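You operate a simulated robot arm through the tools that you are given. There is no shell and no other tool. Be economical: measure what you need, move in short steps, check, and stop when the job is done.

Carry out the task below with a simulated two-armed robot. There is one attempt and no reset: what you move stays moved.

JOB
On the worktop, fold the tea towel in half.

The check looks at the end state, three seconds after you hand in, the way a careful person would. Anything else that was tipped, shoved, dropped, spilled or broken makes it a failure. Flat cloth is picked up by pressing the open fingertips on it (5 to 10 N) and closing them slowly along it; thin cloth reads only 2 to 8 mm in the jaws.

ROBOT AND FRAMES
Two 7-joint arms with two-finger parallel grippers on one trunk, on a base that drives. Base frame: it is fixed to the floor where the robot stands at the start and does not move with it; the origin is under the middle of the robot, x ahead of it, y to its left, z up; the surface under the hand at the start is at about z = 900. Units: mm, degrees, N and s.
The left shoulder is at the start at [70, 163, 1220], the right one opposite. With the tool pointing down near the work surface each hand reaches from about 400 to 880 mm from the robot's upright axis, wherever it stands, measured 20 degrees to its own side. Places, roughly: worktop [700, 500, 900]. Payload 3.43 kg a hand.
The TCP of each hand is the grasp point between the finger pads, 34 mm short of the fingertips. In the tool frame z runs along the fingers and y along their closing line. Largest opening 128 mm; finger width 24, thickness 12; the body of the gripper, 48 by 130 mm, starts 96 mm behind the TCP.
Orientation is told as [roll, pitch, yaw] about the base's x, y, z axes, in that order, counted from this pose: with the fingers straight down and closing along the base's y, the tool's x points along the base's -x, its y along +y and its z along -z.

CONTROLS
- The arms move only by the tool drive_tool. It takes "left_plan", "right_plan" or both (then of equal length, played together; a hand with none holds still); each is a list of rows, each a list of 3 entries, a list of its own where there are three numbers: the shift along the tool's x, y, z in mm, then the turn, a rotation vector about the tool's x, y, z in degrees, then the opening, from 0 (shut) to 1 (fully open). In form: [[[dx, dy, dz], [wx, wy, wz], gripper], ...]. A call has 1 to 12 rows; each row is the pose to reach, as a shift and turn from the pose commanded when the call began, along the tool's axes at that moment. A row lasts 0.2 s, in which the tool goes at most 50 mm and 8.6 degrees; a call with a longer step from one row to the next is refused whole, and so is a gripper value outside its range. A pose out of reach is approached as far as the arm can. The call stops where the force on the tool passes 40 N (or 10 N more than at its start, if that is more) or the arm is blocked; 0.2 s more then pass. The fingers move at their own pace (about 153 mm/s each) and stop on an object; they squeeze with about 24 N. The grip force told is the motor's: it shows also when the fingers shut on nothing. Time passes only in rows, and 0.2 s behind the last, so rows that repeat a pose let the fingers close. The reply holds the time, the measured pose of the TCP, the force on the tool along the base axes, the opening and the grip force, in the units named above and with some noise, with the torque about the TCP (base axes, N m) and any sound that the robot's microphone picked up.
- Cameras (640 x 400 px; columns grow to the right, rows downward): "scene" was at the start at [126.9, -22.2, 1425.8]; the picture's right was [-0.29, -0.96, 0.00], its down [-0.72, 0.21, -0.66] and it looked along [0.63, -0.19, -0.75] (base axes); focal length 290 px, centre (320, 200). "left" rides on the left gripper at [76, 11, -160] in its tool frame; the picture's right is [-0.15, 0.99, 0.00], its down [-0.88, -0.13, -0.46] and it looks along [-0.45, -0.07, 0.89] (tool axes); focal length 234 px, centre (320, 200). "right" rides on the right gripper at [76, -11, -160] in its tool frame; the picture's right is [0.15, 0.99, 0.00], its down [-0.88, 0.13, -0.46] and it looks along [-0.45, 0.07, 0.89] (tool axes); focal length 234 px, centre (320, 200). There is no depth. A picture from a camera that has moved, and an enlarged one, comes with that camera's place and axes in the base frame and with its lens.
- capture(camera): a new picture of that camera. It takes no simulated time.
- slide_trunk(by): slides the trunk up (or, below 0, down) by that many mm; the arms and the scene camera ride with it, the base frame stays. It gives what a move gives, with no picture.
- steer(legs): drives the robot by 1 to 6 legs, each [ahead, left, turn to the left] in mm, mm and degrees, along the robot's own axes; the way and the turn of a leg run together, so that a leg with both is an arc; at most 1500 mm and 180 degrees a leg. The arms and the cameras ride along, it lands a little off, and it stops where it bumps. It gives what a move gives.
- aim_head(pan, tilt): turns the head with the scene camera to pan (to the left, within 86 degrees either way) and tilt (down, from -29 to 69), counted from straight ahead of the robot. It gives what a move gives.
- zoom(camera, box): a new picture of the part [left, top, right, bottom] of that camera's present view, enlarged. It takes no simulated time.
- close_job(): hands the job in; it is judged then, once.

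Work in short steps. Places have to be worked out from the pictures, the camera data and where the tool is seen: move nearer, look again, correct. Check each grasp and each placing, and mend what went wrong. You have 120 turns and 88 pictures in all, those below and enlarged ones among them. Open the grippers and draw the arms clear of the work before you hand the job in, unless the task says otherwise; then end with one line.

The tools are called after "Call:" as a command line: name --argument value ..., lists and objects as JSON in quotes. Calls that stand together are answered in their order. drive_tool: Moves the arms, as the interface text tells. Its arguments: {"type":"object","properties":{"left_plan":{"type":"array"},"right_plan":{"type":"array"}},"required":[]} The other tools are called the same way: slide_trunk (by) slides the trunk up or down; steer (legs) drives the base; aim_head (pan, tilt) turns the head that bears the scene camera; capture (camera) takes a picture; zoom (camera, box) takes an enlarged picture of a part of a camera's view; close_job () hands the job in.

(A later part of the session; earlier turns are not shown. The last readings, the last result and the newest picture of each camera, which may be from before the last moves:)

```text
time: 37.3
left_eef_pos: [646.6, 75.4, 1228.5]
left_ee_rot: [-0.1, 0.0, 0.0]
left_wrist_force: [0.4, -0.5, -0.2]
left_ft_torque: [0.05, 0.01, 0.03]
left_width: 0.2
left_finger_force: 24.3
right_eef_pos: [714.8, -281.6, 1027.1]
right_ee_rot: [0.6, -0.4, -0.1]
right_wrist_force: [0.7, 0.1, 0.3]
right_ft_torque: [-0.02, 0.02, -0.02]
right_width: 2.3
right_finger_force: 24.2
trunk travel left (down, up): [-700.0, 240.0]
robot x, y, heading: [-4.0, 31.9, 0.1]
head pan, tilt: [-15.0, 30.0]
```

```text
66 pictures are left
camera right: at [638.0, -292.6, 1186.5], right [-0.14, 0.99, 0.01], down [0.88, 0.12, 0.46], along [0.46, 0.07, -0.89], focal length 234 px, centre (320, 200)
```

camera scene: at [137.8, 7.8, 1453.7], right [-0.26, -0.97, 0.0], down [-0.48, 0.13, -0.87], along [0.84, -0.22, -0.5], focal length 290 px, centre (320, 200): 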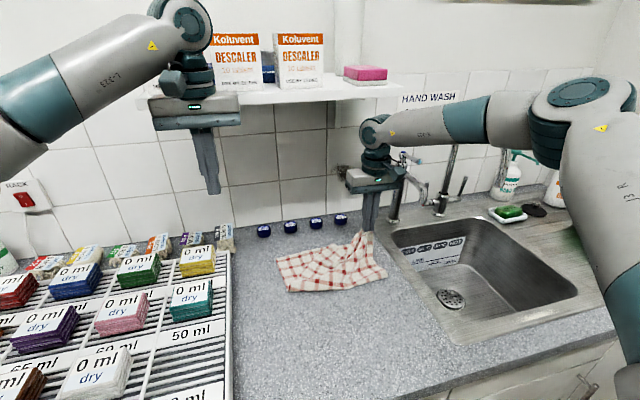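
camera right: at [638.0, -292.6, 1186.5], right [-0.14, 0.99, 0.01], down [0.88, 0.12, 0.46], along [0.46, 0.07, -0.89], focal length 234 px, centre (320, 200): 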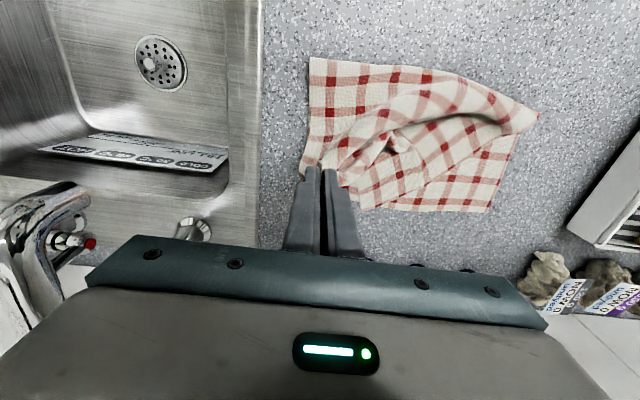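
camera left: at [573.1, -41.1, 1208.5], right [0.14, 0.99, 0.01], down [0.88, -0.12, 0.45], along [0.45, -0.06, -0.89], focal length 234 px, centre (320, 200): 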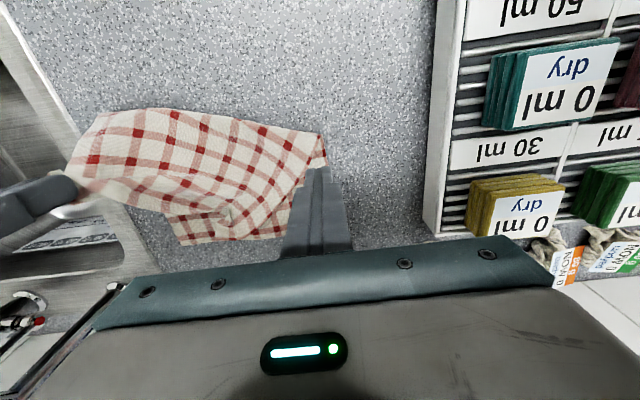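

Nothing is touching, but the right elbow has swung far out and I'm hitting its joint limit. Lowering the trunk relaxed this before, so I raise the hand 90 mm and slide the trunk down 150 mm.

Call:
drive_tool --right_plan '[[[0, 10, -20], [0, 0, 0], 0], [[0, 20, -45], [0, 0, 0], 0], [[0, 20, -70], [0, 0, 0], 0], [[0, 20, -90], [0, 0, 0], 0]]'

Call:
slide_trunk --by -150

Call:
drive_tool --right_plan '[[[-10, 0, 0], [0, 0, 0], 0], [[-20, 0, 0], [0, 0, 0], 0], [[-30, 0, 0], [0, 0, 0], 0], [[-40, 0, 0], [0, 0, 0], 0]]'

```text
time: 38.5
left_eef_pos: [642.4, 67.9, 1230.5]
left_ee_rot: [0.2, 0.1, -0.3]
left_wrist_force: [0.1, 0.2, -0.2]
left_ft_torque: [-0.02, 0.03, -0.01]
left_width: 0.0
left_finger_force: 23.9
right_eef_pos: [691.3, -273.5, 1061.6]
right_ee_rot: [-1.1, 5.0, 0.2]
right_wrist_force: [-0.2, -0.1, 1.0]
right_ft_torque: [0.01, -0.01, 0.0]
right_width: 2.2
right_finger_force: 23.8
trunk travel left (down, up): [-700.0, 240.0]
robot x, y, heading: [-1.7, 30.2, -0.1]
head pan, tilt: [-15.0, 30.0]
stopped in row 4 (right hand): the arm was blocked; the commanded pose is now the measured one
```

```text
time: 39.9
left_eef_pos: [643.4, 74.6, 1092.2]
left_ee_rot: [0.1, -0.1, -0.1]
left_wrist_force: [0.8, -0.1, -0.2]
left_ft_torque: [-0.02, 0.06, -0.02]
left_width: 0.0
left_finger_force: 24.1
right_eef_pos: [698.3, -263.2, 938.2]
right_ee_rot: [-0.6, 3.9, 0.3]
right_wrist_force: [-2.9, -0.7, 12.5]
right_ft_torque: [0.16, 0.07, 0.02]
right_width: 2.2
right_finger_force: 24.2
trunk travel left (down, up): [-564.0, 376.0]
robot x, y, heading: [-6.0, 30.8, -0.3]
head pan, tilt: [-15.0, 30.0]
stopped: the force on the tool passed its limit at 43 N (the readings are from after the stop); the commanded pose is now the measured one
```

```text
time: 40.9
left_eef_pos: [642.5, 74.4, 1092.9]
left_ee_rot: [-0.1, -0.2, -0.1]
left_wrist_force: [-0.1, -0.3, -0.4]
left_ft_torque: [-0.03, 0.03, -0.01]
left_width: 0.0
left_finger_force: 24.1
right_eef_pos: [697.0, -264.2, 938.3]
right_ee_rot: [-0.7, 3.9, 0.4]
right_wrist_force: [2.4, -0.9, 16.7]
right_ft_torque: [0.1, -0.17, -0.01]
right_width: 2.1
right_finger_force: 23.7
right hand out of reach, approached as far as the arm can: row 1, 2, 3, 4
trunk travel left (down, up): [-564.0, 376.0]
robot x, y, heading: [-1.3, 33.4, -0.1]
head pan, tilt: [-15.0, 30.0]
```

A link was blocked; the wrist may have been under the shelf edge. The tips are now resting on the cloth at (697, −264). I lift slightly to unload and look at the surroundings.

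Call:
drive_tool --right_plan '[[[0, 0, -3], [0, 0, 0], 0], [[0, 0, -5], [0, 0, 0], 0]]'

Call:
aim_head --pan -10 --tilt 25

Call:
capture --camera "scene"

Call:
capture --camera "right"

```text
time: 41.5
left_eef_pos: [644.4, 74.3, 1092.3]
left_ee_rot: [0.0, 0.0, 0.0]
left_wrist_force: [0.7, -0.7, 0.2]
left_ft_torque: [0.02, 0.0, 0.02]
left_width: 0.0
left_finger_force: 23.9
right_eef_pos: [694.2, -266.5, 940.5]
right_ee_rot: [-0.7, 4.3, 0.4]
right_wrist_force: [-0.1, 0.0, 1.0]
right_ft_torque: [0.04, 0.0, -0.01]
right_width: 2.3
right_finger_force: 23.7
right hand out of reach, approached as far as the arm can: row 1, 2
trunk travel left (down, up): [-564.0, 376.0]
robot x, y, heading: [-8.0, 32.2, -0.1]
head pan, tilt: [-15.0, 30.0]
```

```text
time: 42.2
left_eef_pos: [643.9, 74.0, 1092.0]
left_ee_rot: [0.0, 0.0, -0.2]
left_wrist_force: [0.3, -0.3, 0.7]
left_ft_torque: [-0.03, -0.01, 0.01]
left_width: 0.0
left_finger_force: 23.5
right_eef_pos: [694.6, -267.5, 942.6]
right_ee_rot: [-0.5, 4.0, 0.4]
right_wrist_force: [0.1, -0.3, -0.1]
right_ft_torque: [0.01, -0.01, 0.0]
right_width: 2.2
right_finger_force: 24.1
trunk travel left (down, up): [-564.0, 376.0]
robot x, y, heading: [-6.3, 31.9, -0.5]
head pan, tilt: [-10.0, 25.0]
```

```text
65 pictures are left
camera scene: at [138.8, 15.3, 1326.2], right [-0.18, -0.98, 0.0], down [-0.42, 0.07, -0.91], along [0.89, -0.16, -0.42], focal length 290 px, centre (320, 200)
```

scene: 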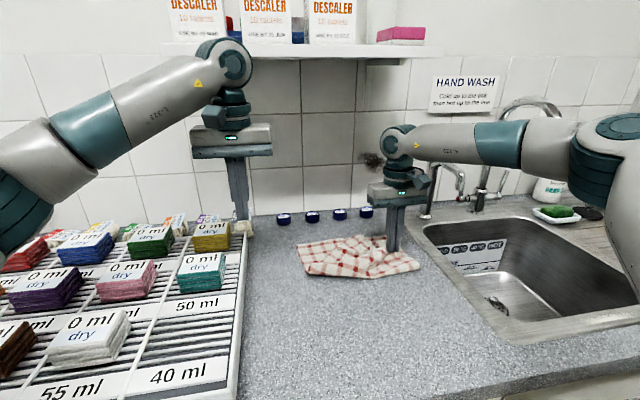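

```text
64 pictures are left
camera right: at [629.7, -275.6, 1107.1], right [-0.15, 0.99, 0.0], down [0.91, 0.14, 0.39], along [0.39, 0.06, -0.92], focal length 234 px, centre (320, 200)
```

right: 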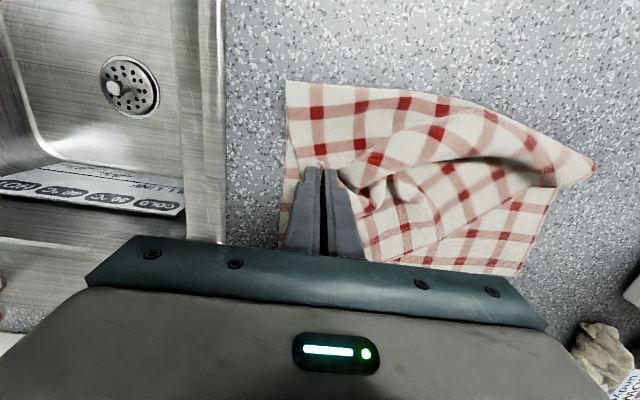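

Surroundings are intact. I release the right corner here, retract the right hand up and back to the right, and will continue with the left arm, which moves freely in this area.

Call:
drive_tool --right_plan '[[[0, 0, 0], [0, 0, 0], 0.1], [[0, 0, 0], [0, 0, 0], 0.15], [[0, 0, -15], [0, 0, 0], 0.15], [[5, 0, -40], [0, 0, 0], 0.15], [[15, -10, -60], [0, 0, 0], 0.15], [[45, -30, -70], [0, 0, 0], 0.15], [[85, -50, -80], [0, 0, 0], 0.15], [[125, -75, -90], [0, 0, 0], 0.15], [[165, -100, -90], [0, 0, 0], 0.15], [[185, -130, -90], [0, 0, 0], 0.15], [[205, -160, -90], [0, 0, 0], 0.15]]'

Call:
aim_head --pan -20 --tilt 45

Call:
capture --camera "scene"

```text
time: 44.6
left_eef_pos: [642.3, 72.2, 1091.9]
left_ee_rot: [-0.1, -0.1, -0.1]
left_wrist_force: [0.5, -0.5, -0.3]
left_ft_torque: [0.02, -0.03, 0.01]
left_width: 0.0
left_finger_force: 24.1
right_eef_pos: [497.5, -427.1, 1051.1]
right_ee_rot: [-0.6, 4.1, 0.4]
right_wrist_force: [0.6, 0.6, 0.9]
right_ft_torque: [0.0, -0.04, 0.04]
right_width: 19.3
right_finger_force: 0.1
trunk travel left (down, up): [-564.0, 376.0]
robot x, y, heading: [-2.9, 33.0, -0.1]
head pan, tilt: [-10.0, 25.0]
```

```text
time: 45.4
left_eef_pos: [644.0, 74.2, 1091.5]
left_ee_rot: [0.0, 0.1, -0.2]
left_wrist_force: [0.8, -0.2, 0.1]
left_ft_torque: [0.01, -0.03, 0.02]
left_width: 0.0
left_finger_force: 24.0
right_eef_pos: [497.9, -424.9, 1049.9]
right_ee_rot: [-0.7, 4.1, 0.4]
right_wrist_force: [0.2, 0.2, 0.2]
right_ft_torque: [0.0, 0.0, -0.01]
right_width: 18.8
right_finger_force: 0.2
trunk travel left (down, up): [-564.0, 376.0]
robot x, y, heading: [-6.6, 30.7, -0.2]
head pan, tilt: [-20.0, 45.0]
```

```text
63 pictures are left
camera scene: at [124.5, 3.6, 1295.7], right [-0.34, -0.94, 0.0], down [-0.66, 0.24, -0.71], along [0.66, -0.24, -0.71], focal length 290 px, centre (320, 200)
```

scene: 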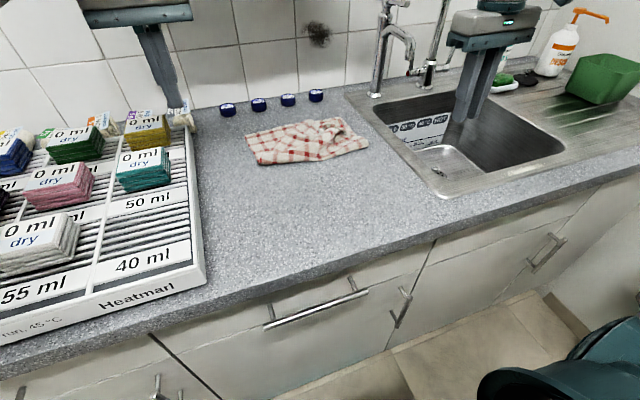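

The cloth lies loosely folded near the far end. I drive the base right 180 mm so the left hand has the cloth ahead and to its own side, then look from above with its camera.

Call:
steer --legs '[[0, -180, 0]]'

Call:
drive_tool --left_plan '[[[30, -10, 0], [0, 0, 0], 0.3], [[60, -20, 0], [0, 0, 0], 0.3], [[90, -30, 0], [0, 0, 0], 0.3], [[120, -40, 0], [0, 0, 0], 0.3], [[120, -40, 0], [0, 0, 0], 0.3]]'

Call:
capture --camera "left"

Call:
aim_head --pan 0 --tilt 45

Call:
zoom --camera "scene" --box '[220, 60, 420, 185]'

```text
time: 46.9
left_eef_pos: [644.4, -102.9, 1092.8]
left_ee_rot: [0.1, 0.0, -0.2]
left_wrist_force: [-0.1, 0.6, 0.2]
left_ft_torque: [0.01, 0.02, 0.0]
left_width: 0.0
left_finger_force: 24.2
right_eef_pos: [499.6, -602.3, 1051.1]
right_ee_rot: [-0.7, 4.1, 0.5]
right_wrist_force: [-0.3, 0.3, 0.6]
right_ft_torque: [0.01, 0.02, 0.01]
right_width: 19.2
right_finger_force: 0.1
trunk travel left (down, up): [-564.0, 376.0]
robot x, y, heading: [-3.4, -147.9, -0.2]
head pan, tilt: [-20.0, 45.0]
```

```text
time: 48.1
left_eef_pos: [522.3, -141.4, 1092.3]
left_ee_rot: [0.0, 0.0, 0.0]
left_wrist_force: [0.0, -0.6, -0.3]
left_ft_torque: [0.02, 0.02, -0.02]
left_width: 38.3
left_finger_force: 0.1
right_eef_pos: [499.2, -601.5, 1050.4]
right_ee_rot: [-0.7, 4.1, 0.4]
right_wrist_force: [0.3, -0.2, 0.6]
right_ft_torque: [0.0, 0.03, 0.0]
right_width: 19.4
right_finger_force: 0.1
trunk travel left (down, up): [-564.0, 376.0]
robot x, y, heading: [-5.5, -145.2, -0.2]
head pan, tilt: [-20.0, 45.0]
```

```text
62 pictures are left
camera left: at [447.4, -129.2, 1253.1], right [0.15, 0.99, 0.0], down [0.88, -0.13, 0.46], along [0.45, -0.07, -0.89], focal length 234 px, centre (320, 200)
```

left: 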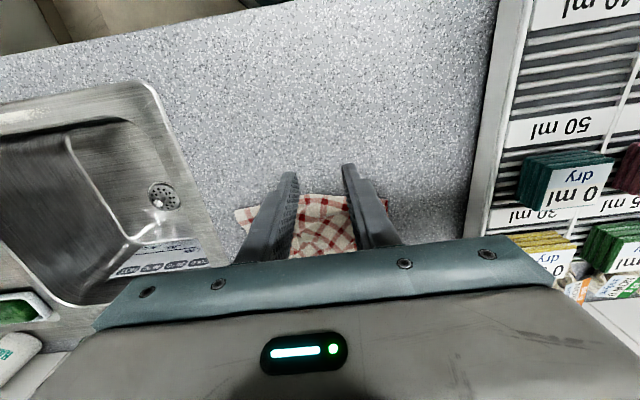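

```text
time: 48.9
left_eef_pos: [522.4, -141.5, 1092.9]
left_ee_rot: [0.1, 0.0, -0.1]
left_wrist_force: [0.8, 0.3, -0.3]
left_ft_torque: [0.02, -0.01, 0.01]
left_width: 38.7
left_finger_force: 0.1
right_eef_pos: [498.4, -601.8, 1050.2]
right_ee_rot: [-0.7, 4.1, 0.5]
right_wrist_force: [0.2, -0.4, -0.5]
right_ft_torque: [0.02, 0.01, 0.04]
right_width: 19.4
right_finger_force: 0.0
trunk travel left (down, up): [-564.0, 376.0]
robot x, y, heading: [-3.2, -145.2, -0.2]
head pan, tilt: [0.0, 45.0]
```

```text
3.20 times, centred on (320, 122) of scene
camera zoom: at [129.0, -145.9, 1295.7], right [0.0, -1.0, 0.0], down [-0.71, 0.0, -0.71], along [0.71, 0.0, -0.71], focal length 926 px, centre (320, 448)
```

zoom: 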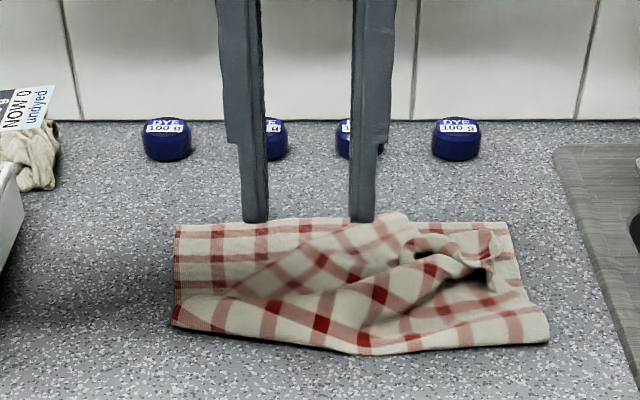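

The bottom layer's far edge is still in place (x ≈ 778, y −31 to −298), but the top flap is crumpled. I bring the left camera over it for a look from above.

Call:
drive_tool --left_plan '[[[-30, 0, -10], [0, 0, 0], 1], [[-60, 0, -20], [0, 0, 0], 1], [[-90, 0, -30], [0, 0, 0], 1], [[-120, 0, -30], [0, 0, 0], 1], [[-140, 0, -30], [0, 0, 0], 1]]'

Call:
zoom --camera "left" --box '[180, 60, 460, 235]'

```text
time: 50.1
left_eef_pos: [660.5, -141.0, 1123.3]
left_ee_rot: [0.0, -0.1, 0.0]
left_wrist_force: [0.9, -0.2, -0.5]
left_ft_torque: [0.05, 0.14, 0.01]
left_width: 128.1
left_finger_force: 0.1
right_eef_pos: [496.7, -602.1, 1051.8]
right_ee_rot: [-0.6, 4.0, 0.5]
right_wrist_force: [0.6, 0.0, -0.8]
right_ft_torque: [0.07, 0.0, -0.02]
right_width: 19.3
right_finger_force: 0.1
trunk travel left (down, up): [-564.0, 376.0]
robot x, y, heading: [-2.2, -147.2, -0.3]
head pan, tilt: [0.0, 45.0]
```

```text
2.29 times, centred on (320, 148) of left
camera zoom: at [585.4, -129.5, 1283.3], right [0.15, 0.99, 0.0], down [0.88, -0.13, 0.46], along [0.45, -0.07, -0.89], focal length 535 px, centre (320, 320)
```

zoom: 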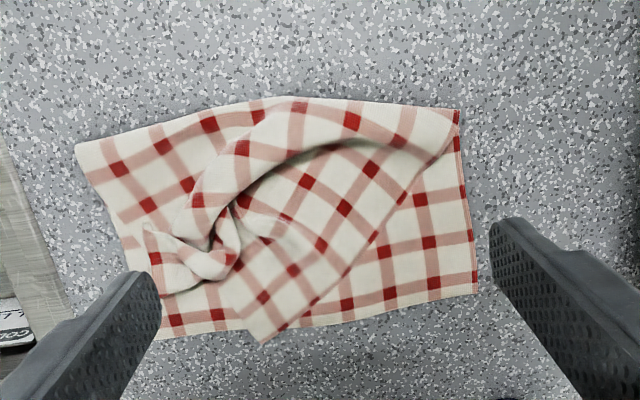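

I can see the layout now: the dropped left corner is the flap tip at about (793, −210), just past the far hem, and it belongs at about (771, −36). I check whether the left hand can hover over that tip.

Call:
drive_tool --left_plan '[[[-25, -15, 20], [0, 0, 0], 0.25], [[-50, -30, 40], [0, 0, 0], 0.25], [[-75, -45, 60], [0, 0, 0], 0.25], [[-100, -58, 80], [0, 0, 0], 0.25], [[-127, -68, 110], [0, 0, 0], 0.25], [[-127, -68, 140], [0, 0, 0], 0.25], [[-127, -68, 150], [0, 0, 0], 0.25]]'

Call:
zoom --camera "scene" --box '[220, 60, 420, 185]'

Call:
capture --camera "left"

```text
time: 51.9
left_eef_pos: [767.9, -199.6, 968.3]
left_ee_rot: [-0.2, 0.3, -0.4]
left_wrist_force: [1.6, 0.7, -2.4]
left_ft_torque: [-0.16, 0.21, 0.02]
left_width: 31.7
left_finger_force: 0.1
left hand out of reach, approached as far as the arm can: row 4, 5, 6, 7
right_eef_pos: [496.3, -600.4, 1049.5]
right_ee_rot: [-0.9, 4.5, 0.2]
right_wrist_force: [2.4, 0.0, -1.4]
right_ft_torque: [-0.04, 0.23, 0.04]
right_width: 19.1
right_finger_force: 0.1
trunk travel left (down, up): [-564.0, 376.0]
robot x, y, heading: [-8.0, -147.5, -0.1]
head pan, tilt: [0.0, 45.0]
stopped in row 7 (left hand): the arm was blocked; the commanded pose is now the measured one
```

```text
3.20 times, centred on (320, 122) of scene
camera zoom: at [135.8, -142.2, 1293.8], right [0.0, -1.0, 0.0], down [-0.71, 0.0, -0.7], along [0.7, 0.0, -0.71], focal length 926 px, centre (320, 448)
```

zoom: 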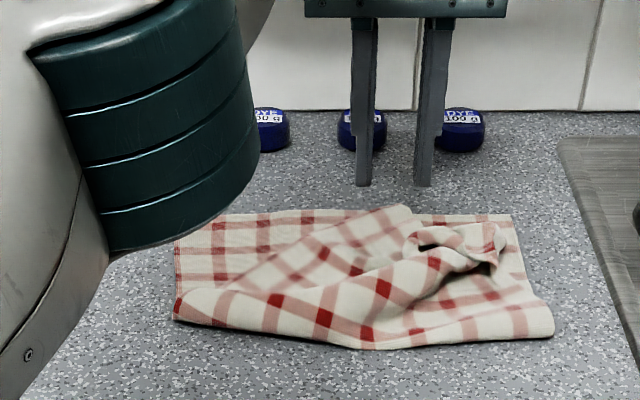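

```text
58 pictures are left
camera left: at [693.3, -187.1, 1128.4], right [0.15, 0.99, 0.0], down [0.88, -0.13, 0.45], along [0.45, -0.07, -0.89], focal length 234 px, centre (320, 200)
```

left: 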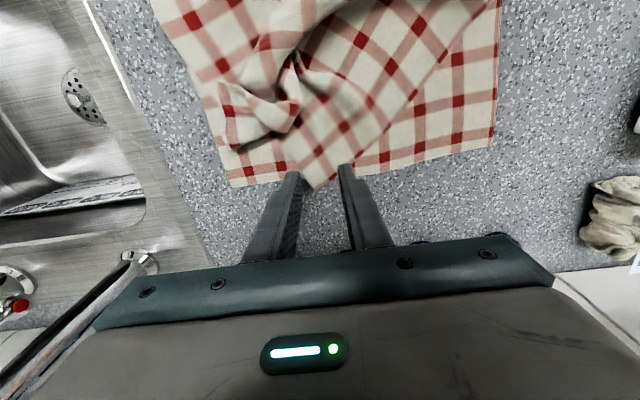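

The left hand hovers at (768, −200) and its arm is at its limit. The tip is at (794, −214), so I nudge the base ahead 22 mm and right 14 mm to bring the hand over it.

Call:
steer --legs '[[22, -14, 0]]'

Call:
drive_tool --left_plan '[[[0, 0, 10], [0, 0, 0], 0.25], [[0, 0, 20], [0, 0, 0], 0.25]]'

Call:
capture --camera "left"

Call:
aim_head --pan 25 --tilt 45

Call:
capture --camera "scene"

```text
time: 52.7
left_eef_pos: [775.2, -220.1, 979.3]
left_ee_rot: [-0.1, -0.6, -0.6]
left_wrist_force: [-0.7, -0.2, 0.4]
left_ft_torque: [0.02, -0.05, -0.01]
left_width: 32.2
left_finger_force: 0.0
right_eef_pos: [504.2, -618.4, 1056.6]
right_ee_rot: [-0.5, 3.6, 0.2]
right_wrist_force: [-0.2, 0.8, -0.2]
right_ft_torque: [0.01, -0.04, -0.02]
right_width: 19.2
right_finger_force: 0.0
trunk travel left (down, up): [-564.0, 376.0]
robot x, y, heading: [7.8, -162.9, -0.4]
head pan, tilt: [0.0, 45.0]
```

```text
time: 53.3
left_eef_pos: [778.8, -220.3, 956.6]
left_ee_rot: [0.1, -0.4, -0.6]
left_wrist_force: [0.2, 0.7, -0.3]
left_ft_torque: [0.02, -0.01, 0.01]
left_width: 31.9
left_finger_force: 0.0
right_eef_pos: [505.3, -620.2, 1052.9]
right_ee_rot: [-0.5, 3.8, 0.2]
right_wrist_force: [0.3, -0.3, 0.7]
right_ft_torque: [0.02, 0.0, 0.01]
right_width: 19.4
right_finger_force: 0.1
trunk travel left (down, up): [-564.0, 376.0]
robot x, y, heading: [11.4, -158.1, -0.1]
head pan, tilt: [0.0, 45.0]
```

```text
57 pictures are left
camera left: at [702.1, -208.7, 1116.2], right [0.16, 0.99, 0.0], down [0.88, -0.14, 0.46], along [0.46, -0.07, -0.89], focal length 234 px, centre (320, 200)
```

left: 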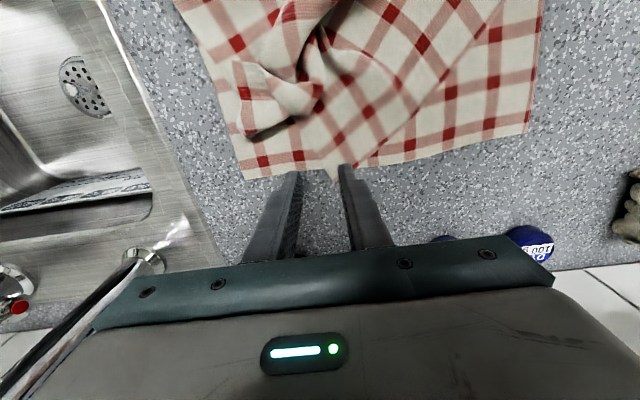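

```text
time: 54.2
left_eef_pos: [778.9, -222.1, 957.2]
left_ee_rot: [0.0, -0.4, -0.6]
left_wrist_force: [0.3, 0.5, 0.1]
left_ft_torque: [0.01, -0.03, 0.0]
left_width: 31.7
left_finger_force: 0.1
right_eef_pos: [505.4, -620.3, 1053.8]
right_ee_rot: [-0.6, 3.8, 0.2]
right_wrist_force: [0.9, 0.7, 0.9]
right_ft_torque: [-0.02, 0.01, -0.01]
right_width: 19.2
right_finger_force: 0.0
trunk travel left (down, up): [-564.0, 376.0]
robot x, y, heading: [11.9, -159.3, -0.1]
head pan, tilt: [25.0, 45.0]
```

```text
56 pictures are left
camera scene: at [135.8, -127.1, 1295.7], right [0.42, -0.91, 0.0], down [-0.64, -0.29, -0.71], along [0.64, 0.3, -0.71], focal length 290 px, centre (320, 200)
```

scene: 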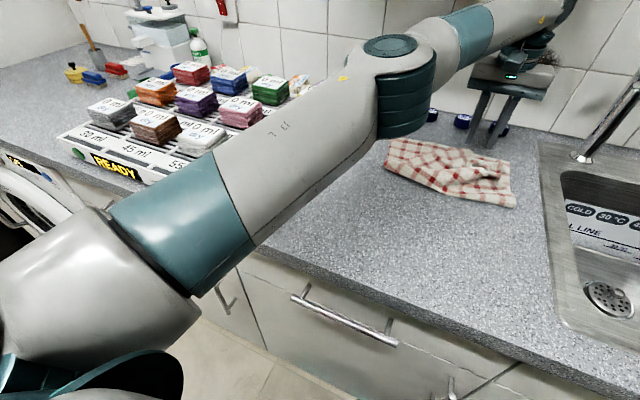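

The tip is just ahead of the fingers. The left elbow is riding low over the counter because the trunk is down, so I raise the trunk back 136 mm and descend again from there.

Call:
slide_trunk --by 136

Call:
drive_tool --left_plan '[[[-5, 3, 30], [0, 0, 0], 0.25], [[-11, 3, 60], [0, 0, 0], 0.25], [[-11, 3, 90], [0, 0, 0], 0.25], [[-11, 3, 120], [0, 0, 0], 0.25], [[-11, 3, 120], [0, 0, 0], 0.25]]'

Call:
capture --camera "scene"

Call:
capture --camera "left"

```text
time: 55.9
left_eef_pos: [772.7, -220.9, 1066.7]
left_ee_rot: [0.1, 1.6, -0.8]
left_wrist_force: [-1.2, -0.3, 0.2]
left_ft_torque: [-0.03, -0.01, 0.0]
left_width: 32.2
left_finger_force: 0.2
right_eef_pos: [504.7, -617.2, 1188.5]
right_ee_rot: [-0.6, 3.8, 0.3]
right_wrist_force: [-0.6, 0.1, 0.3]
right_ft_torque: [-0.03, 0.01, -0.02]
right_width: 19.1
right_finger_force: 0.1
trunk travel left (down, up): [-700.0, 240.0]
robot x, y, heading: [7.1, -158.6, -0.1]
head pan, tilt: [25.0, 45.0]
```

```text
time: 57.0
left_eef_pos: [790.4, -215.2, 973.4]
left_ee_rot: [0.0, -0.4, -0.5]
left_wrist_force: [0.2, 0.2, 0.3]
left_ft_torque: [0.0, -0.01, -0.03]
left_width: 32.0
left_finger_force: 0.0
right_eef_pos: [506.2, -619.6, 1190.1]
right_ee_rot: [-0.5, 3.7, 0.3]
right_wrist_force: [-0.6, -0.1, 0.0]
right_ft_torque: [0.02, 0.02, 0.0]
right_width: 19.1
right_finger_force: 0.1
trunk travel left (down, up): [-700.0, 240.0]
robot x, y, heading: [6.7, -159.9, -0.2]
head pan, tilt: [25.0, 45.0]
```

```text
55 pictures are left
camera scene: at [135.5, -127.4, 1431.8], right [0.42, -0.91, 0.0], down [-0.64, -0.3, -0.71], along [0.64, 0.3, -0.71], focal length 290 px, centre (320, 200)
```

scene: 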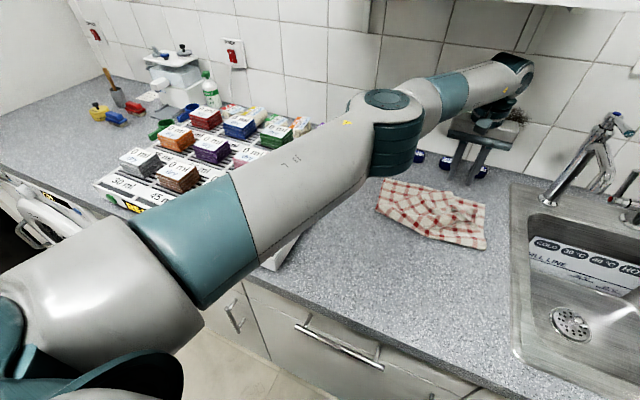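

```text
54 pictures are left
camera left: at [712.5, -203.7, 1133.6], right [0.16, 0.99, 0.0], down [0.88, -0.14, 0.46], along [0.46, -0.07, -0.89], focal length 234 px, centre (320, 200)
```

left: 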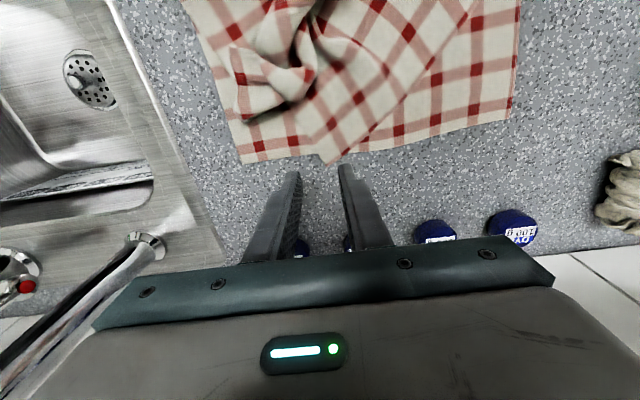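

The wrist had been touching the underside of the shelf when the trunk rose, so I must stay low near the wall. The tip is at (788, −203) by this view, and I descend to straddle it at x ≈ 780.

Call:
drive_tool --left_plan '[[[10, 11, 10], [0, 0, 0], 0.25], [[10, 11, 25], [0, 0, 0], 0.25], [[10, 11, 35], [0, 0, 0], 0.25], [[10, 11, 37], [0, 0, 0], 0.25], [[10, 11, 37], [0, 0, 0], 0.25]]'

Call:
zoom --camera "left" --box '[220, 80, 460, 230]'

```text
time: 58.2
left_eef_pos: [779.7, -206.1, 936.9]
left_ee_rot: [0.1, -0.6, -0.6]
left_wrist_force: [0.3, 0.4, 3.3]
left_ft_torque: [0.1, 0.05, -0.03]
left_width: 32.6
left_finger_force: 0.2
right_eef_pos: [505.6, -618.6, 1189.8]
right_ee_rot: [-0.6, 3.7, 0.2]
right_wrist_force: [-0.3, -0.2, 0.0]
right_ft_torque: [0.01, 0.03, 0.03]
right_width: 19.1
right_finger_force: 0.0
trunk travel left (down, up): [-700.0, 240.0]
robot x, y, heading: [10.8, -162.0, -0.3]
head pan, tilt: [25.0, 45.0]
```

```text
2.67 times, centred on (340, 155) of left
camera zoom: at [703.6, -194.1, 1096.1], right [0.16, 0.99, 0.0], down [0.88, -0.14, 0.46], along [0.46, -0.07, -0.89], focal length 624 px, centre (267, 320)
```

zoom: 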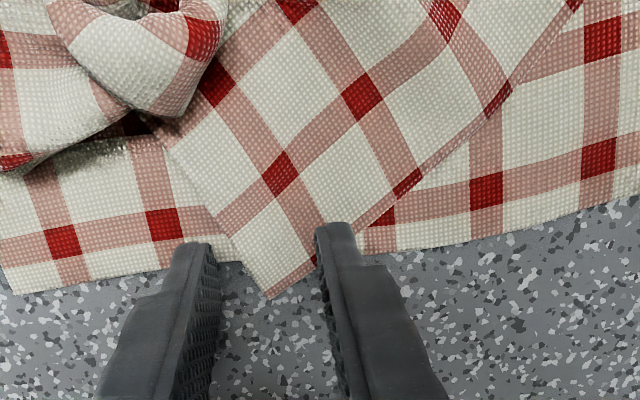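

The fingers straddle the tip with light contact. I close slowly.

Call:
drive_tool --left_plan '[[[0, 0, 0.3], [0, 0, 0], 0.22], [[0, 0, 0.3], [0, 0, 0], 0.19], [[0, 0, 0.3], [0, 0, 0], 0.16], [[0, 0, 0.3], [0, 0, 0], 0.13], [[0, 0, 0.3], [0, 0, 0], 0.1], [[0, 0, 0.3], [0, 0, 0], 0.07], [[0, 0, 0.3], [0, 0, 0], 0.04], [[0, 0, 0.3], [0, 0, 0], 0.01], [[0, 0, 0.3], [0, 0, 0], 0], [[0, 0, 0.3], [0, 0, 0], 0]]'

Call:
drive_tool --left_plan '[[[3, 3, -10], [0, 0, 0], 0], [[6, 6, -20], [0, 0, 0], 0], [[10, 10, -30], [0, 0, 0], 0]]'

Call:
zoom --camera "left" --box '[180, 40, 500, 240]'

```text
time: 60.5
left_eef_pos: [780.2, -206.4, 936.7]
left_ee_rot: [0.0, -0.4, -0.6]
left_wrist_force: [0.3, 0.7, 4.8]
left_ft_torque: [0.05, 0.0, 0.0]
left_width: 2.4
left_finger_force: 23.9
right_eef_pos: [505.1, -619.9, 1189.5]
right_ee_rot: [-0.5, 3.7, 0.2]
right_wrist_force: [0.6, 0.3, 0.8]
right_ft_torque: [-0.02, 0.01, 0.01]
right_width: 19.4
right_finger_force: 0.1
trunk travel left (down, up): [-700.0, 240.0]
robot x, y, heading: [11.4, -162.0, -0.2]
head pan, tilt: [25.0, 45.0]
```

```text
time: 61.2
left_eef_pos: [771.4, -197.5, 965.8]
left_ee_rot: [0.0, -0.4, -0.6]
left_wrist_force: [0.2, -0.2, 0.3]
left_ft_torque: [0.01, 0.02, 0.03]
left_width: 2.4
left_finger_force: 23.9
right_eef_pos: [505.2, -619.3, 1189.3]
right_ee_rot: [-0.7, 3.6, 0.2]
right_wrist_force: [-0.5, 0.2, 0.1]
right_ft_torque: [0.01, 0.01, -0.01]
right_width: 19.4
right_finger_force: 0.0
trunk travel left (down, up): [-700.0, 240.0]
robot x, y, heading: [11.5, -164.5, 0.1]
head pan, tilt: [25.0, 45.0]
```

```text
2.00 times, centred on (340, 140) of left
camera zoom: at [694.4, -184.3, 1125.3], right [0.16, 0.99, 0.0], down [0.88, -0.14, 0.46], along [0.46, -0.07, -0.89], focal length 468 px, centre (280, 320)
```

zoom: 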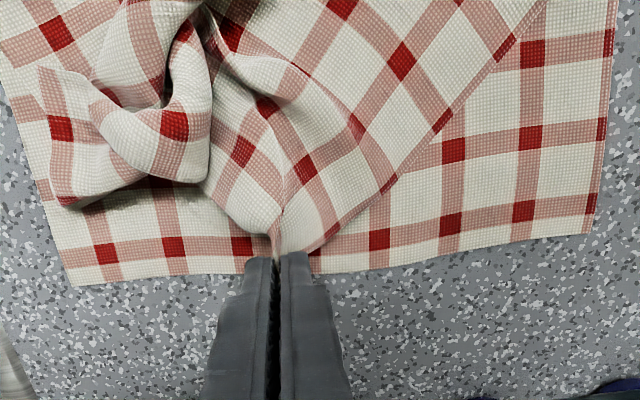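

The flap tip alone is held. The fold line sits about 40 mm too far forward, so I carry the corner up and back above x ≈ 575 to straighten the flap before laying it forward again.

Call:
drive_tool --left_plan '[[[16, 24, -17], [0, 0, -8], 0], [[31, 47, -34], [0, 0, -16], 0], [[56, 67, -54], [0, 0, -24], 0], [[81, 87, -74], [0, 0, -32], 0], [[106, 107, -94], [0, 0, -32], 0], [[131, 127, -114], [0, 0, -32], 0], [[156, 142, -126], [0, 0, -32], 0], [[181, 157, -138], [0, 0, -32], 0], [[195, 161, -138], [0, 0, -32], 0]]'

Call:
aim_head --pan 0 --tilt 50

Call:
capture --camera "scene"

Call:
capture --camera "left"

```text
time: 63.2
left_eef_pos: [575.6, -33.2, 1100.9]
left_ee_rot: [-0.2, -0.3, 31.4]
left_wrist_force: [1.4, 0.5, 0.1]
left_ft_torque: [-0.03, -0.02, -0.03]
left_width: 2.5
left_finger_force: 23.5
right_eef_pos: [505.5, -619.9, 1190.0]
right_ee_rot: [-0.6, 3.7, 0.2]
right_wrist_force: [0.4, -0.1, -0.1]
right_ft_torque: [0.02, 0.0, -0.04]
right_width: 19.2
right_finger_force: 0.1
trunk travel left (down, up): [-700.0, 240.0]
robot x, y, heading: [8.3, -160.3, -0.1]
head pan, tilt: [25.0, 45.0]
```

```text
time: 64.1
left_eef_pos: [575.8, -32.5, 1102.5]
left_ee_rot: [-0.2, -0.4, 31.5]
left_wrist_force: [0.2, -0.9, 1.4]
left_ft_torque: [0.0, 0.0, -0.02]
left_width: 2.4
left_finger_force: 24.1
right_eef_pos: [505.4, -620.9, 1188.7]
right_ee_rot: [-0.7, 3.6, 0.3]
right_wrist_force: [-0.4, 0.5, 0.6]
right_ft_torque: [0.02, -0.02, 0.05]
right_width: 19.2
right_finger_force: 0.1
trunk travel left (down, up): [-700.0, 240.0]
robot x, y, heading: [9.9, -161.5, -0.1]
head pan, tilt: [0.0, 50.0]
```

```text
51 pictures are left
camera scene: at [138.9, -161.2, 1424.8], right [0.0, -1.0, 0.0], down [-0.77, 0.0, -0.64], along [0.64, 0.0, -0.77], focal length 290 px, centre (320, 200)
```

scene: 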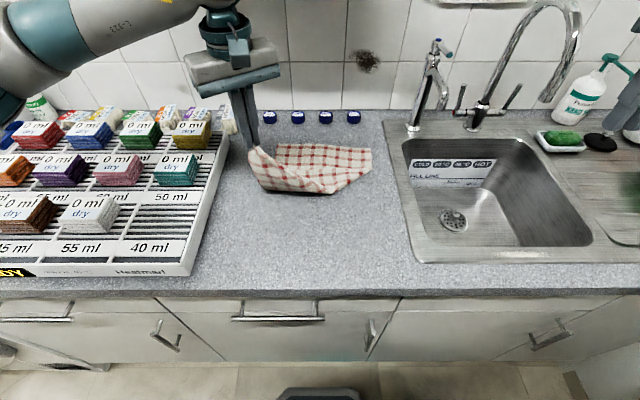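

```text
50 pictures are left
camera left: at [504.6, -62.7, 1260.7], right [-0.39, 0.92, 0.0], down [0.82, 0.35, 0.46], along [0.43, 0.18, -0.89], focal length 234 px, centre (320, 200)
```

left: 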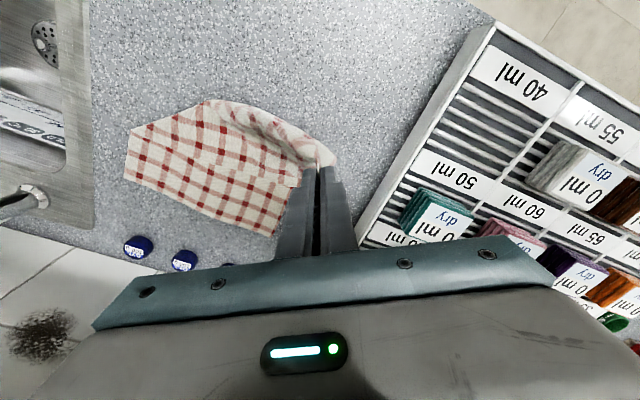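

The flap is being straightened. I zoom in to see how the fold and the right side lie now.

Call:
zoom --camera "scene" --box '[220, 100, 400, 212]'

```text
3.56 times, centred on (310, 156) of scene
camera zoom: at [138.9, -161.2, 1424.8], right [0.0, -1.0, 0.0], down [-0.77, 0.0, -0.64], along [0.64, 0.0, -0.77], focal length 1029 px, centre (356, 356)
```

zoom: 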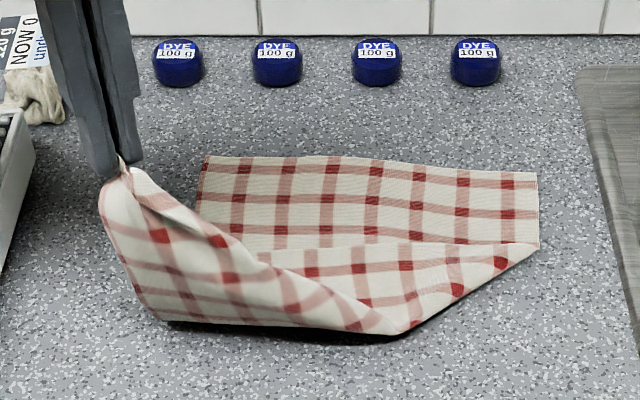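

The right near corner got dragged toward the middle along with the hem. The cleanest fix is to unfold to flat first, so I lay the held left corner back near its original spot (≈ (415, −28)).

Call:
drive_tool --left_plan '[[[30, -13, 5], [0, 0, 0], 0], [[58, -32, 15], [0, 0, 0], 0], [[86, -51, 30], [0, 0, 0], 0], [[100, -62, 50], [0, 0, 0], 0], [[113, -71, 80], [0, 0, 0], 0], [[123, -78, 110], [0, 0, 0], 0], [[129, -82, 140], [0, 0, 0], 0], [[131, -83, 158], [0, 0, 0], 0]]'

Call:
zoom --camera "scene" --box '[200, 100, 420, 237]'

```text
time: 65.9
left_eef_pos: [510.5, -170.6, 942.5]
left_ee_rot: [-0.2, -0.4, 31.4]
left_wrist_force: [-0.2, 0.0, 0.2]
left_ft_torque: [0.0, 0.0, -0.05]
left_width: 2.5
left_finger_force: 23.8
right_eef_pos: [506.0, -620.9, 1190.0]
right_ee_rot: [-0.7, 3.7, 0.2]
right_wrist_force: [-1.1, 0.2, 0.2]
right_ft_torque: [-0.02, 0.0, 0.03]
right_width: 19.3
right_finger_force: 0.0
trunk travel left (down, up): [-700.0, 240.0]
robot x, y, heading: [13.9, -159.9, -0.5]
head pan, tilt: [0.0, 50.0]
```

```text
2.91 times, centred on (310, 168) of scene
camera zoom: at [139.1, -161.4, 1424.8], right [-0.01, -1.0, 0.0], down [-0.77, 0.0, -0.64], along [0.64, 0.0, -0.77], focal length 842 px, centre (349, 292)
```

zoom: 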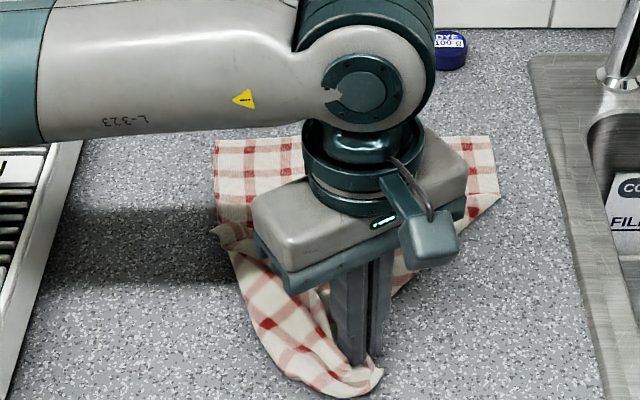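

I mis-signed the sideways part because the tool is yawed, so the hand went to (510, −171). Corrected, I lift a little, carry the corner to (415, −28), and lower.

Call:
drive_tool --left_plan '[[[0, 0, -40], [0, 0, 0], 0], [[2, 43, -60], [0, 0, 0], 0], [[3, 86, -60], [0, 0, 0], 0], [[5, 129, -60], [0, 0, 0], 0], [[7, 172, -50], [0, 0, 0], 0], [[7, 172, -20], [0, 0, 0], 0], [[7, 172, 0], [0, 0, 0], 0]]'

Call:
zoom --camera "scene" --box '[200, 100, 440, 250]'

```text
time: 67.5
left_eef_pos: [413.7, -30.7, 945.0]
left_ee_rot: [-0.2, -0.4, 31.5]
left_wrist_force: [-0.3, 0.0, 0.5]
left_ft_torque: [-0.01, 0.0, -0.02]
left_width: 2.5
left_finger_force: 24.0
right_eef_pos: [505.5, -619.1, 1190.4]
right_ee_rot: [-0.6, 3.7, 0.2]
right_wrist_force: [-0.3, -0.3, -0.3]
right_ft_torque: [-0.02, -0.01, 0.03]
right_width: 19.2
right_finger_force: 0.1
trunk travel left (down, up): [-700.0, 240.0]
robot x, y, heading: [8.4, -161.0, -0.5]
head pan, tilt: [0.0, 50.0]
```

```text
2.67 times, centred on (320, 175) of scene
camera zoom: at [138.9, -161.1, 1424.8], right [-0.01, -1.0, 0.0], down [-0.77, 0.0, -0.64], along [0.64, 0.0, -0.77], focal length 772 px, centre (320, 267)
```

zoom: 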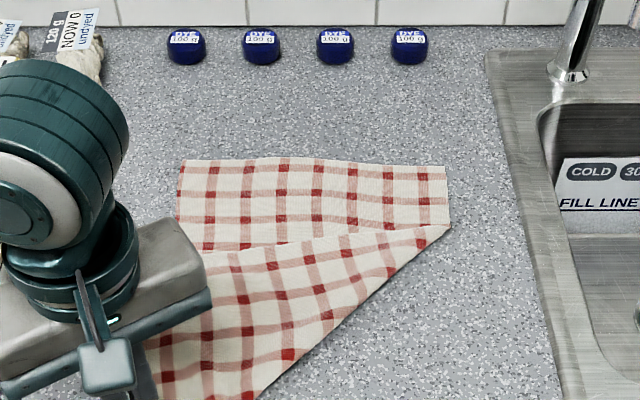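

Now it's clean: the left corner is back at the near-left, and the right near corner is folded diagonally over. I lower, release and lift away.

Call:
drive_tool --left_plan '[[[0, 0, 6], [0, 0, 0], 0], [[0, 0, 6], [0, 0, 0], 0.08], [[0, 0, 6], [0, 0, 0], 0.15], [[0, 0, -10], [0, 0, 0], 0.15], [[0, 0, -50], [0, 0, 0], 0.15], [[0, 0, -90], [0, 0, 0], 0.15], [[0, 0, -130], [0, 0, 0], 0.15], [[0, 40, -150], [0, 0, 0], 0.15], [[0, 80, -150], [0, 0, 0], 0.15]]'

Call:
zoom --camera "scene" --box '[200, 100, 440, 250]'

```text
time: 69.5
left_eef_pos: [371.7, 38.8, 1093.1]
left_ee_rot: [-0.3, -0.3, 31.5]
left_wrist_force: [-0.2, 0.3, -0.7]
left_ft_torque: [-0.02, -0.02, -0.07]
left_width: 19.1
left_finger_force: 0.1
left hand out of reach, approached as far as the arm can: row 9
right_eef_pos: [505.2, -618.3, 1190.5]
right_ee_rot: [-0.5, 3.7, 0.1]
right_wrist_force: [0.4, 0.6, -0.4]
right_ft_torque: [-0.04, 0.0, -0.03]
right_width: 19.2
right_finger_force: 0.0
trunk travel left (down, up): [-700.0, 240.0]
robot x, y, heading: [10.9, -158.8, -0.4]
head pan, tilt: [0.0, 50.0]
```

```text
2.67 times, centred on (320, 175) of scene
camera zoom: at [137.9, -159.4, 1424.9], right [-0.01, -1.0, 0.0], down [-0.77, 0.0, -0.64], along [0.64, 0.0, -0.77], focal length 772 px, centre (320, 267)
```

zoom: 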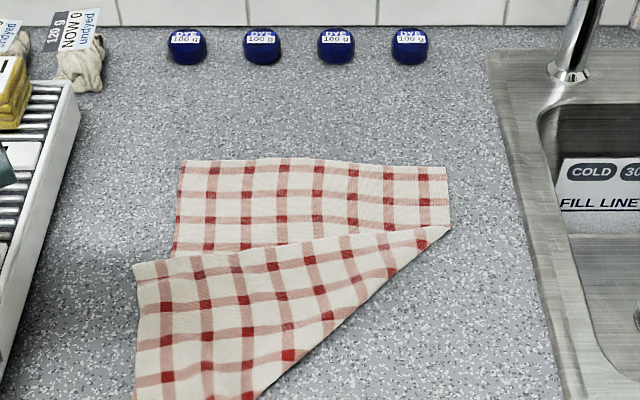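

The right near corner now sits at about (578, +5), sticking out past the bottom layer. I move the left hand above it, undoing the yaw.

Call:
drive_tool --left_plan '[[[-28, -28, 0], [0, 0, 8], 0.22], [[-56, -55, 0], [0, 0, 16], 0.22], [[-85, -83, 0], [0, 0, 24], 0.22], [[-113, -110, 20], [0, 0, 31.4], 0.22], [[-141, -137, 50], [0, 0, 31.4], 0.22], [[-141, -137, 90], [0, 0, 31.4], 0.22], [[-141, -137, 130], [0, 0, 31.4], 0.22], [[-141, -137, 130], [0, 0, 31.4], 0.22]]'

Call:
zoom --camera "left" --box '[180, 60, 460, 235]'

```text
time: 71.3
left_eef_pos: [567.8, -7.2, 966.5]
left_ee_rot: [0.0, -0.4, 0.1]
left_wrist_force: [-0.8, -0.4, -0.2]
left_ft_torque: [0.04, -0.07, -0.03]
left_width: 28.4
left_finger_force: 0.0
right_eef_pos: [506.1, -620.2, 1190.3]
right_ee_rot: [-0.5, 3.7, 0.3]
right_wrist_force: [0.0, -0.8, 1.1]
right_ft_torque: [0.02, 0.03, 0.01]
right_width: 19.3
right_finger_force: 0.1
trunk travel left (down, up): [-700.0, 240.0]
robot x, y, heading: [9.7, -159.7, -0.4]
head pan, tilt: [0.0, 50.0]
```

```text
2.29 times, centred on (320, 148) of left
camera zoom: at [490.2, 4.9, 1125.1], right [0.15, 0.99, 0.0], down [0.88, -0.13, 0.46], along [0.46, -0.07, -0.89], focal length 535 px, centre (320, 320)
```

zoom: 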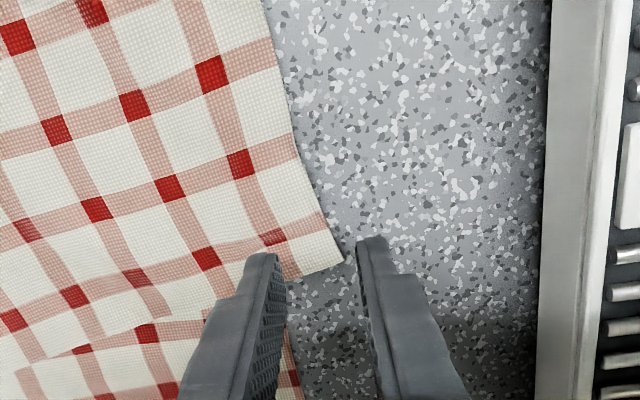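

The corner is at (578, 2), between the fingers. I descend to light contact.

Call:
drive_tool --left_plan '[[[3, -2, 15], [0, 0, 0], 0.22], [[3, -2, 28], [0, 0, 0], 0.22], [[3, -2, 31], [0, 0, 0], 0.22], [[3, -2, 31], [0, 0, 0], 0.22]]'

```text
time: 72.3
left_eef_pos: [562.6, -7.7, 935.5]
left_ee_rot: [0.0, -0.7, 0.1]
left_wrist_force: [-0.6, 0.3, 19.4]
left_ft_torque: [-0.41, -0.01, 0.02]
left_width: 28.0
left_finger_force: 0.1
right_eef_pos: [504.9, -619.9, 1190.9]
right_ee_rot: [-0.5, 3.6, 0.2]
right_wrist_force: [-0.3, 0.4, -0.6]
right_ft_torque: [0.01, -0.01, -0.01]
right_width: 19.2
right_finger_force: 0.0
trunk travel left (down, up): [-700.0, 240.0]
robot x, y, heading: [8.3, -162.1, -0.4]
head pan, tilt: [0.0, 50.0]
```

Contact is 19 N, so I ease up 0.8 mm, close slowly, and then lift a little.

Call:
drive_tool --left_plan '[[[0, 0, -0.8], [0, 0, 0], 0.22], [[0, 0, -0.8], [0, 0, 0], 0.19], [[0, 0, -0.8], [0, 0, 0], 0.16], [[0, 0, -0.8], [0, 0, 0], 0.13], [[0, 0, -0.8], [0, 0, 0], 0.1], [[0, 0, -0.8], [0, 0, 0], 0.07], [[0, 0, -0.8], [0, 0, 0], 0.04], [[0, 0, -0.8], [0, 0, 0], 0], [[0, 0, -0.8], [0, 0, 0], 0], [[0, 0, -15], [0, 0, 0], 0], [[0, 0, -40], [0, 0, 0], 0]]'

Call:
zoom --camera "left" --box '[180, 60, 460, 235]'

```text
time: 74.7
left_eef_pos: [561.2, -8.6, 973.1]
left_ee_rot: [0.2, -0.4, 0.0]
left_wrist_force: [-0.4, 0.3, -0.4]
left_ft_torque: [0.03, -0.02, 0.0]
left_width: 2.4
left_finger_force: 23.9
right_eef_pos: [505.0, -619.7, 1188.6]
right_ee_rot: [-0.5, 3.8, 0.3]
right_wrist_force: [-0.7, 0.4, -0.1]
right_ft_torque: [0.0, 0.0, -0.02]
right_width: 19.2
right_finger_force: 0.0
trunk travel left (down, up): [-700.0, 240.0]
robot x, y, heading: [9.2, -162.9, -0.4]
head pan, tilt: [0.0, 50.0]
```

```text
2.29 times, centred on (320, 148) of left
camera zoom: at [485.0, 3.7, 1133.0], right [0.15, 0.99, 0.0], down [0.88, -0.13, 0.46], along [0.46, -0.07, -0.89], focal length 535 px, centre (320, 320)
```

zoom: 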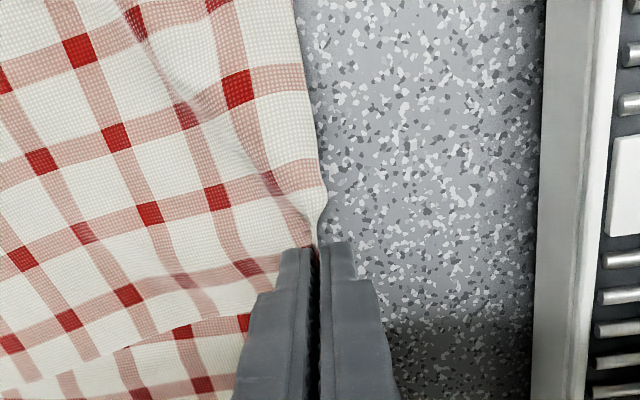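

The corner is held. Since the right edge is already half over the left, folding lengthwise (right long edge onto left long edge) is now the shortest way: far-right corner to far-left first, then this corner to near-left. I set this corner back down for now and lift clear.

Call:
drive_tool --left_plan '[[[0, 0, 20], [0, 0, 0], 0], [[0, 0, 36], [0, 0, 0], 0], [[0, 0, 36], [0, 0, 0], 0.1], [[0, 0, 36], [0, 0, 0], 0.16], [[0, 0, 10], [0, 0, 0], 0.16], [[0, 0, -35], [0, 0, 0], 0.16], [[0, 0, -80], [0, 0, 0], 0.16], [[0, 0, -120], [0, 0, 0], 0.16]]'

Call:
aim_head --pan -60 --tilt 30

Call:
capture --camera "scene"

```text
time: 76.5
left_eef_pos: [561.9, -7.3, 1092.9]
left_ee_rot: [0.0, -0.4, 0.0]
left_wrist_force: [-0.3, -0.3, -0.4]
left_ft_torque: [-0.01, 0.0, -0.02]
left_width: 20.5
left_finger_force: 0.0
right_eef_pos: [504.1, -619.8, 1188.9]
right_ee_rot: [-0.5, 3.7, 0.1]
right_wrist_force: [-0.1, 0.2, -0.1]
right_ft_torque: [0.02, -0.01, 0.03]
right_width: 19.3
right_finger_force: 0.0
trunk travel left (down, up): [-700.0, 240.0]
robot x, y, heading: [10.0, -159.1, -0.4]
head pan, tilt: [0.0, 50.0]
```

```text
time: 77.8
left_eef_pos: [562.8, -6.8, 1091.3]
left_ee_rot: [0.1, -0.4, 0.1]
left_wrist_force: [-0.3, 0.2, -0.1]
left_ft_torque: [0.0, 0.03, 0.01]
left_width: 20.4
left_finger_force: 0.1
right_eef_pos: [506.2, -620.5, 1189.6]
right_ee_rot: [-0.6, 3.8, 0.3]
right_wrist_force: [0.0, 0.2, 0.4]
right_ft_torque: [0.02, 0.01, -0.01]
right_width: 19.2
right_finger_force: 0.2
trunk travel left (down, up): [-700.0, 240.0]
robot x, y, heading: [12.9, -161.7, -0.3]
head pan, tilt: [-60.0, 30.0]
```

```text
43 pictures are left
camera scene: at [106.9, -239.4, 1454.2], right [-0.87, -0.5, 0.0], down [-0.25, 0.43, -0.87], along [0.43, -0.75, -0.5], focal length 290 px, centre (320, 200)
```

scene: 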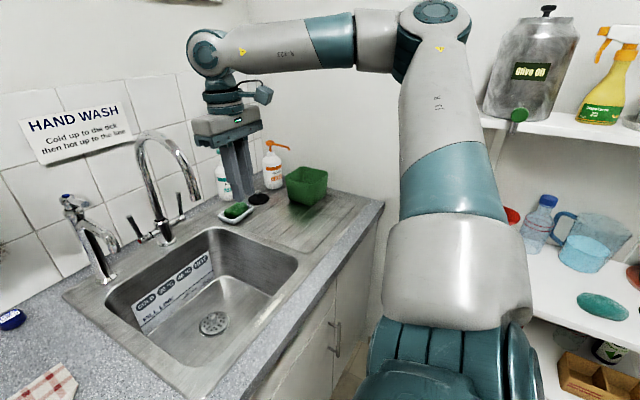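

The right elbow has ample room before the shelf on the right wall. I drive the base 110 mm right so the left hand can reach the far-right corner.

Call:
steer --legs '[[0, -110, 0]]'

Call:
aim_head --pan 8 --tilt 50

Call:
zoom --camera "scene" --box '[160, 80, 480, 280]'

```text
time: 79.0
left_eef_pos: [561.2, -111.6, 1091.2]
left_ee_rot: [0.0, -0.4, 0.1]
left_wrist_force: [-0.5, -0.5, -0.4]
left_ft_torque: [0.01, 0.01, -0.02]
left_width: 20.6
left_finger_force: 0.1
right_eef_pos: [505.4, -725.6, 1190.3]
right_ee_rot: [-0.7, 3.7, 0.2]
right_wrist_force: [1.0, -0.2, -1.1]
right_ft_torque: [0.01, -0.03, 0.02]
right_width: 19.1
right_finger_force: 0.0
trunk travel left (down, up): [-700.0, 240.0]
robot x, y, heading: [12.1, -268.8, -0.4]
head pan, tilt: [-60.0, 30.0]
```

```text
time: 80.4
left_eef_pos: [561.4, -113.5, 1091.9]
left_ee_rot: [0.0, -0.4, -0.1]
left_wrist_force: [-0.4, -0.3, -0.8]
left_ft_torque: [-0.02, -0.01, 0.0]
left_width: 20.5
left_finger_force: 0.0
right_eef_pos: [505.5, -726.0, 1191.3]
right_ee_rot: [-0.6, 3.8, 0.3]
right_wrist_force: [0.3, -0.7, -0.6]
right_ft_torque: [0.02, 0.01, -0.04]
right_width: 19.5
right_finger_force: 0.0
trunk travel left (down, up): [-700.0, 240.0]
robot x, y, heading: [9.4, -269.1, -0.3]
head pan, tilt: [8.0, 50.0]
```

```text
2.00 times, centred on (320, 180) of scene
camera zoom: at [137.8, -256.8, 1424.8], right [0.13, -0.99, 0.0], down [-0.76, -0.1, -0.64], along [0.64, 0.09, -0.77], focal length 579 px, centre (320, 240)
```

zoom: 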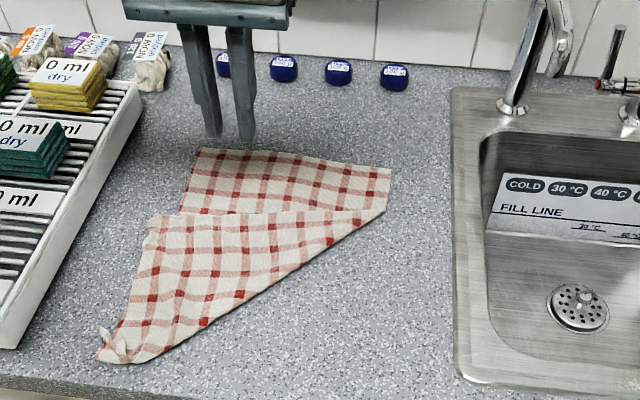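

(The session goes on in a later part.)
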